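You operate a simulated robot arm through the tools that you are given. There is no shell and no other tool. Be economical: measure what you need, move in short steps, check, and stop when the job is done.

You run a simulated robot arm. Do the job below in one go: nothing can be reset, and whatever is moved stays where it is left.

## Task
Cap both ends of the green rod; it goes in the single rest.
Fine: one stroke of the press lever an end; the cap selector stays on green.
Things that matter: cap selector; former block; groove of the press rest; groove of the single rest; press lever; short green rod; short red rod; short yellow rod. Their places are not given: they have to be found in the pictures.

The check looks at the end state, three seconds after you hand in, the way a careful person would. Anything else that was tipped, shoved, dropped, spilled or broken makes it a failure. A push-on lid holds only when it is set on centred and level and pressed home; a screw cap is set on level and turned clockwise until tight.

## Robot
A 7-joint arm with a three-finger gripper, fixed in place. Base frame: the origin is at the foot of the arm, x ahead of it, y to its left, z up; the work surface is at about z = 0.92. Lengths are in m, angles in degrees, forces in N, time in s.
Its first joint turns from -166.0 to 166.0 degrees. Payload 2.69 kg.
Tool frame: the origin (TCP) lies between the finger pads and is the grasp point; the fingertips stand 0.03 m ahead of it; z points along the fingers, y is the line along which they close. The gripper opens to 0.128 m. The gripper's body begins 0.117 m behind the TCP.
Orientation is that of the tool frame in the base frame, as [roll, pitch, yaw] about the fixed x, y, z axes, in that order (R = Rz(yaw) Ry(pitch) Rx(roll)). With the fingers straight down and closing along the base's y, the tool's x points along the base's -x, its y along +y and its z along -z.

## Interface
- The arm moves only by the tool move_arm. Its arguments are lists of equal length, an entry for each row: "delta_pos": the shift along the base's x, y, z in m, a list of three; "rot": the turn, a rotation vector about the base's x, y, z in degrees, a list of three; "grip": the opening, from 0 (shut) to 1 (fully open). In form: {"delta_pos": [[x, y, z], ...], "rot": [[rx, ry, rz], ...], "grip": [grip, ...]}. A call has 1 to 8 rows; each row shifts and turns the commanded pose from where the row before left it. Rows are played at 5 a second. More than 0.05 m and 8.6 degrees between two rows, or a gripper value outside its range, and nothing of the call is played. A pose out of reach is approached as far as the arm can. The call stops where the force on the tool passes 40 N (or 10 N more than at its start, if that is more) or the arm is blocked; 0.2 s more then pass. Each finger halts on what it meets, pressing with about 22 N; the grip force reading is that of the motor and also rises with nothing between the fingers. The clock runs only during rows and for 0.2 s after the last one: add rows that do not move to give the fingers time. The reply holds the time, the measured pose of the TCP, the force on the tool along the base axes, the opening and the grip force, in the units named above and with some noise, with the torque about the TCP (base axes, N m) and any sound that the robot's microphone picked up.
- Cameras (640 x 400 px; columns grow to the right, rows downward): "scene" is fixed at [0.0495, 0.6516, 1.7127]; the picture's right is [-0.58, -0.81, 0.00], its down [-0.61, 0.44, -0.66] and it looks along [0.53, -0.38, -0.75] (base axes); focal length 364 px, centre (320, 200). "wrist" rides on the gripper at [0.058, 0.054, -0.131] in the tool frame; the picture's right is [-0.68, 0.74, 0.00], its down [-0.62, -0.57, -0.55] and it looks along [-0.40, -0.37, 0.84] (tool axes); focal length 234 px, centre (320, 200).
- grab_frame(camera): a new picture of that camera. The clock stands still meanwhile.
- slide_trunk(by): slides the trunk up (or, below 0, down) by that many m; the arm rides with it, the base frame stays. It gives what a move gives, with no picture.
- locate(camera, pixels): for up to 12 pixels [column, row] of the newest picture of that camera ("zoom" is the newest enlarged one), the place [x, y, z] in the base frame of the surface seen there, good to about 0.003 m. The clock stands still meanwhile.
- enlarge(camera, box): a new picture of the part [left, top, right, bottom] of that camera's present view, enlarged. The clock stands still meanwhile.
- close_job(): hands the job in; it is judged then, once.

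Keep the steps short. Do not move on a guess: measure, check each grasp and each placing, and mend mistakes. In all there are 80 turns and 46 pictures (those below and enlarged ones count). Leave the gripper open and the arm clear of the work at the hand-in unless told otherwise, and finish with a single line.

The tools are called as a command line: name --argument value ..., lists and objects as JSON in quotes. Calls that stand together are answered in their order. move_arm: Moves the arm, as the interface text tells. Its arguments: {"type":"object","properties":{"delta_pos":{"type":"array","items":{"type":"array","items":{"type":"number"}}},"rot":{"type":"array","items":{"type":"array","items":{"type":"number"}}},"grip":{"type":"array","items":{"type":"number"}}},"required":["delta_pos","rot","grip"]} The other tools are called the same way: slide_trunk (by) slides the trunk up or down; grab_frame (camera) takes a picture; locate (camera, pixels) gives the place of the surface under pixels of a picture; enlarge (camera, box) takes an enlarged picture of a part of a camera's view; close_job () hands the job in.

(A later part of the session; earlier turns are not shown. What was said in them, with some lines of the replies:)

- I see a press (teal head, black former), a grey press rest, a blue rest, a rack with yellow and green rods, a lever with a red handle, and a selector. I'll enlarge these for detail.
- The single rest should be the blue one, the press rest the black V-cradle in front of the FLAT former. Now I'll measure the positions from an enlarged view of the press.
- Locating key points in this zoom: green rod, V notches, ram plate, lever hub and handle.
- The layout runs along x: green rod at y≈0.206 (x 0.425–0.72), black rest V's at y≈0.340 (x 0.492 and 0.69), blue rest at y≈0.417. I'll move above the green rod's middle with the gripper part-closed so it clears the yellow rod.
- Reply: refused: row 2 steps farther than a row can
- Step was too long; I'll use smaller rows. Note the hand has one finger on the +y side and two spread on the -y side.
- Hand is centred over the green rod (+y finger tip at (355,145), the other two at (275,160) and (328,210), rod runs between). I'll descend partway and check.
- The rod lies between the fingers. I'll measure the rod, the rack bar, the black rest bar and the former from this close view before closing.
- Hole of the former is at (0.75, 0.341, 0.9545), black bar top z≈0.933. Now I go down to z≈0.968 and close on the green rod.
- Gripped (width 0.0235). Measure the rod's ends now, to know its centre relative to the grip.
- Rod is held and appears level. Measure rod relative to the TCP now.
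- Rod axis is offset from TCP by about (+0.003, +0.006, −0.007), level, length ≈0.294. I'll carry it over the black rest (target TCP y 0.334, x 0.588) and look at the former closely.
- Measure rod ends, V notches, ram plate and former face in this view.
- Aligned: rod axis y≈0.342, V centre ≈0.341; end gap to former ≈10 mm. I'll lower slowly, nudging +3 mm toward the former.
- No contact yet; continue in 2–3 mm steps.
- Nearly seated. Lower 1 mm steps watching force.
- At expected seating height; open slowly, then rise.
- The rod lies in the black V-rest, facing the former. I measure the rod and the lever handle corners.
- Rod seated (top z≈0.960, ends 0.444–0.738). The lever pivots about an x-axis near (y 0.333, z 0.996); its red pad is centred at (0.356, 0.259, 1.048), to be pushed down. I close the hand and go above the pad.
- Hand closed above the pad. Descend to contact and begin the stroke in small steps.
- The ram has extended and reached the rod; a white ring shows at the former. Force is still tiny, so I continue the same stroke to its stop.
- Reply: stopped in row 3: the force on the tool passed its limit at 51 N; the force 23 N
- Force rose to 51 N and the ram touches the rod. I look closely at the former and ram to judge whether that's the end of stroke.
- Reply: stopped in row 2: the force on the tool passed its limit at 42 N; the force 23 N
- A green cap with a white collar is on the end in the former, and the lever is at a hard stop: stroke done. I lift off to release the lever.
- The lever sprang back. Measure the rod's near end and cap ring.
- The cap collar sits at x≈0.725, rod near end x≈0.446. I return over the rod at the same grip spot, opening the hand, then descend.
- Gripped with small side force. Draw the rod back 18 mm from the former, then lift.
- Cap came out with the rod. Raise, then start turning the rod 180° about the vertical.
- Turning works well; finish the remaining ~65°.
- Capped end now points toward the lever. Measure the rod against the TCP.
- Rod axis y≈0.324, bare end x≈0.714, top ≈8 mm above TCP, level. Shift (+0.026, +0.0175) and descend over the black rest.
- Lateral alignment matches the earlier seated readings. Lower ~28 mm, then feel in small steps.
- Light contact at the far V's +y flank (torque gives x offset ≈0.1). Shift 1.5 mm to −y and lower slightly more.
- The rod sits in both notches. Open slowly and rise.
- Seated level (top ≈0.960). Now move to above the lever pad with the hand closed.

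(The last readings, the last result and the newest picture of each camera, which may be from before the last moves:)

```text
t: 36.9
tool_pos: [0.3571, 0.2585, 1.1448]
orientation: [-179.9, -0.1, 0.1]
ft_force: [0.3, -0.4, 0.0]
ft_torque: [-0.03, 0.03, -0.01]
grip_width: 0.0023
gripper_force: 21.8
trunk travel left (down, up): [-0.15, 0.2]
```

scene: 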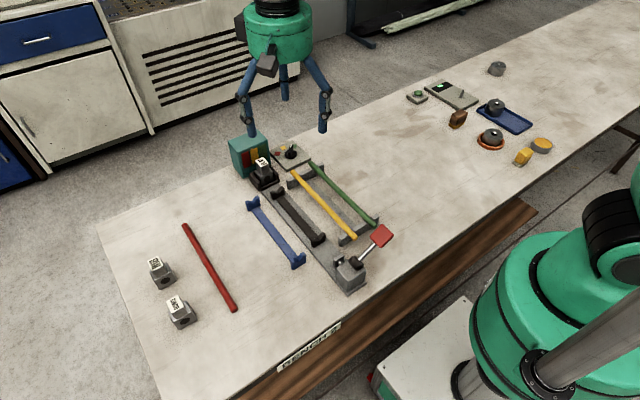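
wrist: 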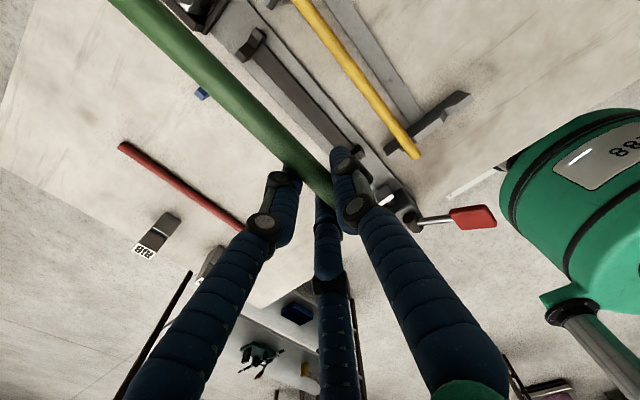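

Same position as before; one stroke down, first part as before.

move_arm --delta_pos '[[0, -0.002, -0.03], [0, 0, -0.03], [0, 0, -0.01], [0, -0.001, -0.01], [0, -0.001, -0.01], [0, -0.001, -0.01], [0, -0.001, -0.01], [0, 0, 0]]' --rot '[[0, 0, 0], [0, 0, 0], [0, 0, 0], [0, 0, 0], [0, 0, 0], [0, 0, 0], [0, 0, 0], [0, 0, 0]]' --grip '[0, 0, 0, 0, 0, 0, 0, 0]'

move_arm --delta_pos '[[0, 0, -0.005], [0, 0, -0.005], [0, 0, -0.005], [0, 0, -0.005], [0, 0, 0]]' --rot '[[0, 0, 0], [0, 0, 0], [0, 0, 0], [0, 0, 0], [0, 0, 0]]' --grip '[0, 0, 0, 0, 0]'

enlarge --camera "scene" --box '[240, 140, 400, 300]'

```text
t: 38.7
tool_pos: [0.3573, 0.2511, 1.0349]
orientation: [180.0, 0.0, 0.0]
ft_force: [0.1, 0.0, 0.1]
ft_torque: [-0.02, -0.01, 0.03]
grip_width: 0.0025
gripper_force: 22.2
trunk travel left (down, up): [-0.15, 0.2]
```

```text
t: 39.6
tool_pos: [0.3585, 0.2537, 1.0243]
orientation: [-179.8, -0.4, -0.1]
ft_force: [-2.7, -3.4, 25.1]
ft_torque: [0.16, 0.14, 0.07]
grip_width: 0.0024
gripper_force: 22.0
trunk travel left (down, up): [-0.15, 0.2]
stopped in row 4: the force on the tool passed its limit at 54 N (the readings are from after the stop); the commanded pose is now the measured one
```

```text
2.50 times, centred on (320, 220) of scene
```

zoom: 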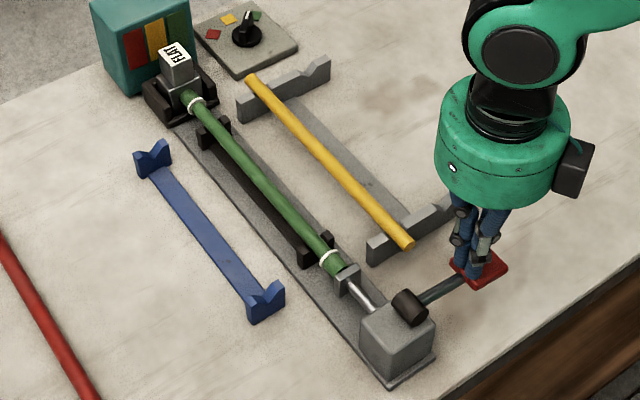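

Hard stop at the same height as before; second collar visible at the far end. Release the lever and go back toward the rod.

move_arm --delta_pos '[[0, 0, 0.01], [0, 0, 0.02], [0, 0, 0.03], [0, 0, 0.04], [0, 0, 0.03], [0, 0, 0]]' --rot '[[0, 0, 0], [-0.2, -0.4, 0], [0, 0, 0], [0, 0, 0], [0, 0, 0], [0, 0, 0]]' --grip '[0, 0, 0, 0, 0, 0]'

move_arm --delta_pos '[[0.036, 0.01, 0], [0.042, 0.016, 0], [0.042, 0.016, 0], [0.042, 0.016, -0.01], [0.04, 0.018, -0.02], [0.038, 0.016, -0.03], [0, 0, 0], [0, 0, 0]]' --rot '[[0, 0, 0], [0, 0, 0], [0, 0, 0], [0, 0, 0], [0, 0, 0], [0, 0, 0], [0, 0, 0], [0, 0, 0]]' --grip '[0, 0.1, 0.2, 0.4, 0.4, 0.4, 0.4, 0.4]'

enlarge --camera "scene" --box '[240, 140, 400, 300]'

```text
t: 41.0
tool_pos: [0.3586, 0.2543, 1.1529]
orientation: [179.9, -0.5, 0.0]
ft_force: [-0.2, 0.0, -0.6]
ft_torque: [-0.02, -0.05, 0.01]
grip_width: 0.0025
gripper_force: 22.4
trunk travel left (down, up): [-0.15, 0.2]
```

```text
refused: row 6 steps farther than a row can; nothing moved
```

```text
2.50 times, centred on (320, 220) of scene
```

zoom: 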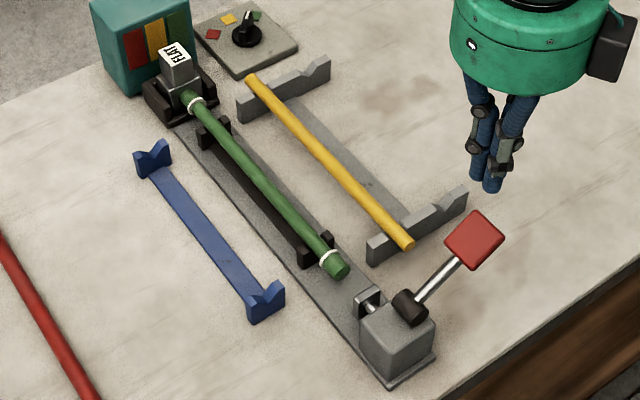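

Both ends are capped; the lever is back up. Retry the move to above the rod's centre with smaller steps and a slight level correction.

move_arm --delta_pos '[[0.036, 0.01, 0], [0.04, 0.016, 0], [0.04, 0.016, 0], [0.04, 0.016, -0.01], [0.04, 0.018, -0.02], [0.038, 0.016, -0.02], [0, 0, -0.01], [0, 0, 0]]' --rot '[[0, 0.5, 0], [0, 0, 0], [0, 0, 0], [0, 0, 0], [0, 0, 0], [0, 0, 0], [0, 0, 0], [0, 0, 0]]' --grip '[0, 0.1, 0.2, 0.4, 0.4, 0.4, 0.4, 0.4]'

locate --camera "zoom" --pixels '[[340, 273], [328, 257], [196, 101], [188, 94], [265, 183], [265, 290], [261, 296], [151, 157], [148, 161], [205, 225], [158, 168], [256, 289]]'

```text
t: 42.8
tool_pos: [0.5913, 0.3463, 1.0938]
orientation: [179.9, -0.1, 0.0]
ft_force: [-0.3, 0.4, 0.5]
ft_torque: [0.03, -0.02, 0.03]
grip_width: 0.0509
gripper_force: 0.1
trunk travel left (down, up): [-0.15, 0.2]
```

```text
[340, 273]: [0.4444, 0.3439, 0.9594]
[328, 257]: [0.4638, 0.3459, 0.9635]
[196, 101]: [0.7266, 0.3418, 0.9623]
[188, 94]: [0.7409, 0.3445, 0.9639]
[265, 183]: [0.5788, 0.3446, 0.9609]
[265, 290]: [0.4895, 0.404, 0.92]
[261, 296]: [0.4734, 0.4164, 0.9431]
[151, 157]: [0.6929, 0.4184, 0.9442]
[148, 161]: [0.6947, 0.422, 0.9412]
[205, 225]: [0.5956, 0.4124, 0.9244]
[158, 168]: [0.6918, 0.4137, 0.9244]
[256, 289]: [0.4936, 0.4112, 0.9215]
```

Blue V's: x≈0.470 and 0.695, y≈0.418, bar top ≈0.924. The rod's collars are at 0.464/0.727 (centre 0.595). Grip it now.

move_arm --delta_pos '[[0.002, 0, -0.04], [0, 0, -0.04], [0, 0, -0.04], [0, 0, -0.013], [0, 0, 0], [0, 0, 0], [0, 0, 0], [0, 0, 0]]' --rot '[[0, 0, 0], [0, 0, 0], [0, 0, 0], [0, 0, 0], [0, 0, 0], [0, 0, 0], [0, 0, 0], [0, 0, 0]]' --grip '[0.4, 0.4, 0.4, 0.4, 0.25, 0.1, 0, 0]'

move_arm --delta_pos '[[-0.003, 0, 0.001], [-0.005, 0, 0], [-0.005, 0, 0], [-0.005, 0, 0.005], [0, 0, 0.02], [0, 0, 0.04], [0, 0, 0.02], [0, 0, 0]]' --rot '[[0, 0, 0], [0, 0, 0], [0, 0, 0], [0, 0, 0], [0, 0, 0], [0, 0, 0], [0, 0, 0], [0, 0, 0]]' --grip '[0, 0, 0, 0, 0, 0, 0, 0]'

move_arm --delta_pos '[[0.002, 0.025, 0], [0.002, 0.025, 0], [0.001, 0.025, 0], [0, 0, 0]]' --rot '[[0, 0, 0], [0, 0, 0], [0, 0, 0], [0, 0, 0]]' --grip '[0, 0, 0, 0]'

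enlarge --camera "scene" --box '[210, 120, 370, 280]'

```text
t: 44.6
tool_pos: [0.5952, 0.3452, 0.9597]
orientation: [179.9, 0.0, 0.0]
ft_force: [0.8, -0.7, 0.0]
ft_torque: [-0.01, -0.07, 0.0]
grip_width: 0.0233
gripper_force: 22.4
trunk travel left (down, up): [-0.15, 0.2]
```

```text
t: 46.4
tool_pos: [0.5765, 0.3447, 1.0448]
orientation: [179.9, 0.0, 0.0]
ft_force: [0.2, -0.3, -0.7]
ft_torque: [0.03, 0.01, 0.02]
grip_width: 0.0229
gripper_force: 22.6
trunk travel left (down, up): [-0.15, 0.2]
```

```text
t: 47.4
tool_pos: [0.5813, 0.4229, 1.0449]
orientation: [179.9, 0.0, 0.0]
ft_force: [-0.2, 0.0, -1.6]
ft_torque: [-0.02, -0.02, 0.02]
grip_width: 0.0232
gripper_force: 22.1
trunk travel left (down, up): [-0.15, 0.2]
```

```text
2.50 times, centred on (290, 200) of scene
```

zoom: 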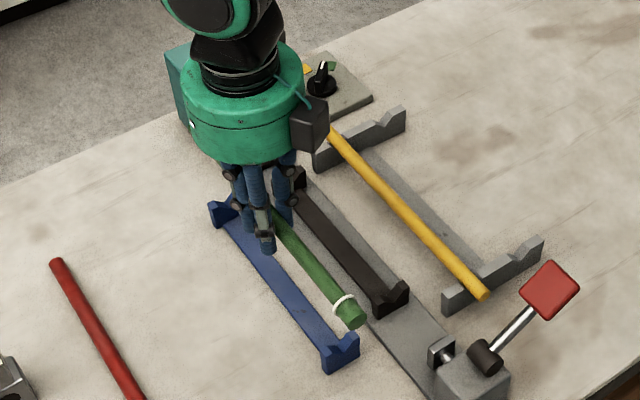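

locate --camera "zoom" --pixels '[[355, 320], [341, 301], [325, 280], [308, 258], [295, 242], [338, 345], [341, 350], [220, 213], [334, 342]]'

grab_frame --camera "wrist"

```text
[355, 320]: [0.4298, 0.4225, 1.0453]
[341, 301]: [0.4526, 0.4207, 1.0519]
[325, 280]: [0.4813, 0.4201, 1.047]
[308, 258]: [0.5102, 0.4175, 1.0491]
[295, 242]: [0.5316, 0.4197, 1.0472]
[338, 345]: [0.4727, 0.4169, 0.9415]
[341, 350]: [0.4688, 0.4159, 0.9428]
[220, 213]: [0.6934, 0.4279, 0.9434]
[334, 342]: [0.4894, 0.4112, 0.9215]
```

```text
9 pictures are left
```

wrist: 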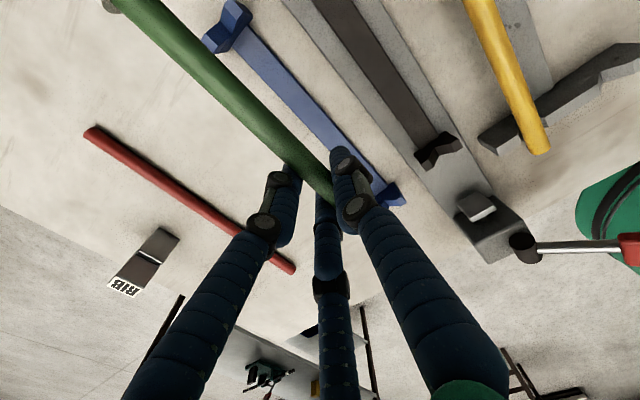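

Cross-check rod axis and blue far V from the wrist view.

locate --camera "wrist" --pixels '[[200, 56], [240, 102], [280, 148], [212, 40], [228, 22], [222, 33], [390, 196]]'

```text
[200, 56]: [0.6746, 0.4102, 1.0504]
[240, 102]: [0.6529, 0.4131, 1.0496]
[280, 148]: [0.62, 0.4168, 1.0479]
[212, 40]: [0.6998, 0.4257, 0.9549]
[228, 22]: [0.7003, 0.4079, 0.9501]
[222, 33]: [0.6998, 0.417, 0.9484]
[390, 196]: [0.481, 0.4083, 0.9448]
```

Aligned: rod axis y≈0.416, blue V ≈0.417, collars symmetric about the notches. Descend in steps.

move_arm --delta_pos '[[0, 0, -0.03], [0, 0, -0.03], [0, 0, -0.015], [0, 0, -0.006], [0, 0, -0.002], [0, 0, -0.002], [0, 0, 0]]' --rot '[[0, 0, 0], [0, 0, 0], [0, 0, 0], [0, 0, 0], [0, 0, 0], [0, 0, 0], [0, 0, 0]]' --grip '[0, 0, 0, 0, 0, 0, 0]'

enlarge --camera "scene" --box '[220, 150, 340, 270]'

```text
t: 49.0
tool_pos: [0.5829, 0.421, 0.9609]
orientation: [179.9, 0.0, 0.0]
ft_force: [-0.2, 0.9, -0.9]
ft_torque: [0.01, 0.02, 0.01]
grip_width: 0.0232
gripper_force: 21.8
trunk travel left (down, up): [-0.15, 0.2]
```

```text
3.33 times, centred on (280, 210) of scene
```

zoom: 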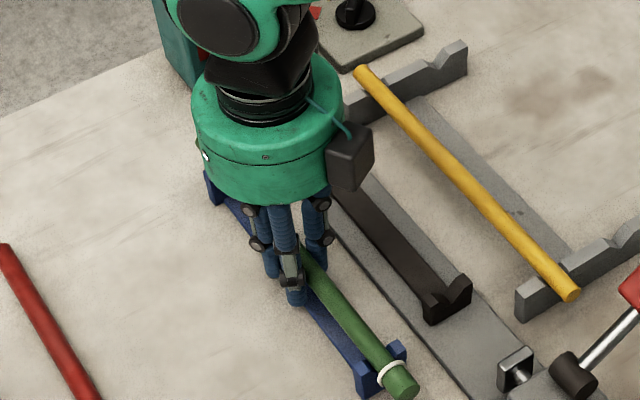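

Rod is down inside the notches; feel the last few mm.

move_arm --delta_pos '[[0, 0, -0.001], [0, 0, -0.001], [0, 0, -0.001], [0, 0, 0]]' --rot '[[0, 0, 0], [0, 0, 0], [0, 0, 0], [0, 0, 0]]' --grip '[0, 0, 0, 0]'

```text
t: 50.0
tool_pos: [0.5813, 0.4199, 0.9582]
orientation: [-179.9, -0.1, 0.0]
ft_force: [0.9, -5.9, 14.0]
ft_torque: [-0.1, 0.3, -0.01]
grip_width: 0.0234
gripper_force: 21.8
trunk travel left (down, up): [-0.15, 0.2]
```

Firm contact (14 N): seated. Open and rise.

move_arm --delta_pos '[[0, 0, 0.001], [0, 0, 0], [0, 0, 0], [0, 0, 0], [0, 0, 0.02], [0, 0, 0.04], [0, 0, 0.04], [0, 0, 0.04]]' --rot '[[0, 0, 0], [0, 0, 0], [0, 0, 0], [0, 0, 0], [0, 0, 0], [0, 0, 0], [0, 0, 0], [0, 0, 0]]' --grip '[0, 0.22, 0.3, 0.4, 0.4, 0.4, 0.4, 0.4]'

move_arm --delta_pos '[[0, 0, 0.04], [0, -0.02, 0.04], [0, -0.04, 0.03], [0, -0.04, 0.02], [0, -0.04, 0.02], [0, -0.04, 0], [0, 0, 0]]' --rot '[[0, 0, 0], [0, 0, 0], [0, 0, 0], [0, 0, 0], [0, 0, 0], [0, 0, 0], [0, 0, 0]]' --grip '[0.4, 0.6, 0.8, 1, 1, 1, 1]'

enlarge --camera "scene" --box '[210, 130, 390, 310]'

grab_frame --camera "scene"

```text
t: 51.8
tool_pos: [0.5813, 0.4197, 1.0986]
orientation: [179.9, 0.0, 0.0]
ft_force: [-0.4, 0.5, -1.2]
ft_torque: [-0.02, 0.0, 0.0]
grip_width: 0.0513
gripper_force: 0.0
trunk travel left (down, up): [-0.15, 0.2]
```

```text
t: 53.4
tool_pos: [0.5865, 0.2401, 1.2457]
orientation: [179.9, 0.0, -0.2]
ft_force: [0.7, -0.7, 0.1]
ft_torque: [0.05, 0.0, -0.03]
grip_width: 0.1282
gripper_force: 0.1
trunk travel left (down, up): [-0.15, 0.2]
```

```text
2.22 times, centred on (300, 220) of scene
```

zoom: 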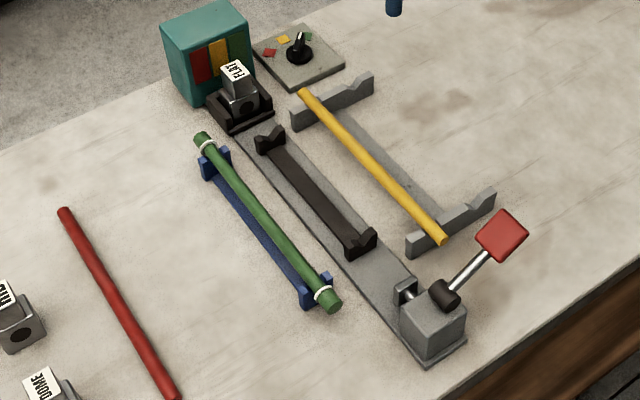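

```text
6 pictures are left
```

scene: 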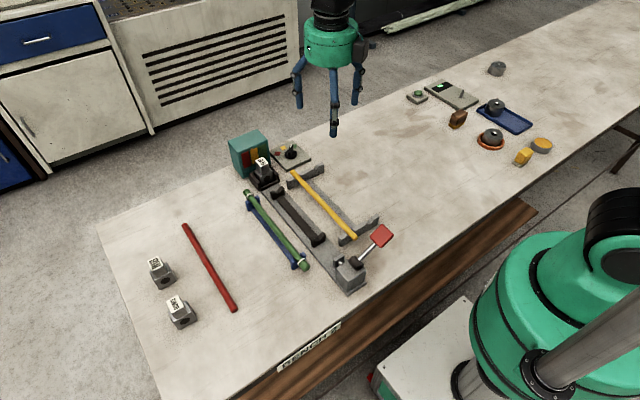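

The rod lies in the blue rest with both ends capped; nothing else has moved. A last check that it is level and the caps are sound.

enlarge --camera "scene" --box '[230, 180, 330, 280]'

locate --camera "scene" --pixels '[[253, 203], [262, 215], [278, 234], [294, 255]]'

```text
4.00 times, centred on (280, 230) of scene
```

zoom: 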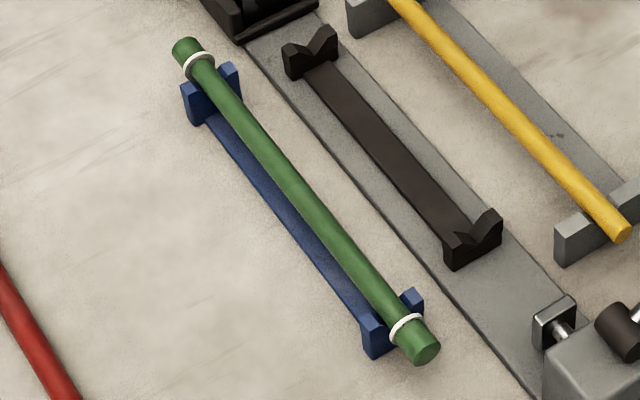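

```text
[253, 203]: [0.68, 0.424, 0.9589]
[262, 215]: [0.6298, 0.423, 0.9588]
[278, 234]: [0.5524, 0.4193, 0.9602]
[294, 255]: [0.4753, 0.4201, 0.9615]
```

The rod is level, seated in both notches and capped at both ends, so I hand in.

close_job

```text
The job is handed in.
```

The green rod is capped at both ends, with one lever stroke per end and the selector left on green, and it rests level in the blue single rest with the gripper open and clear.
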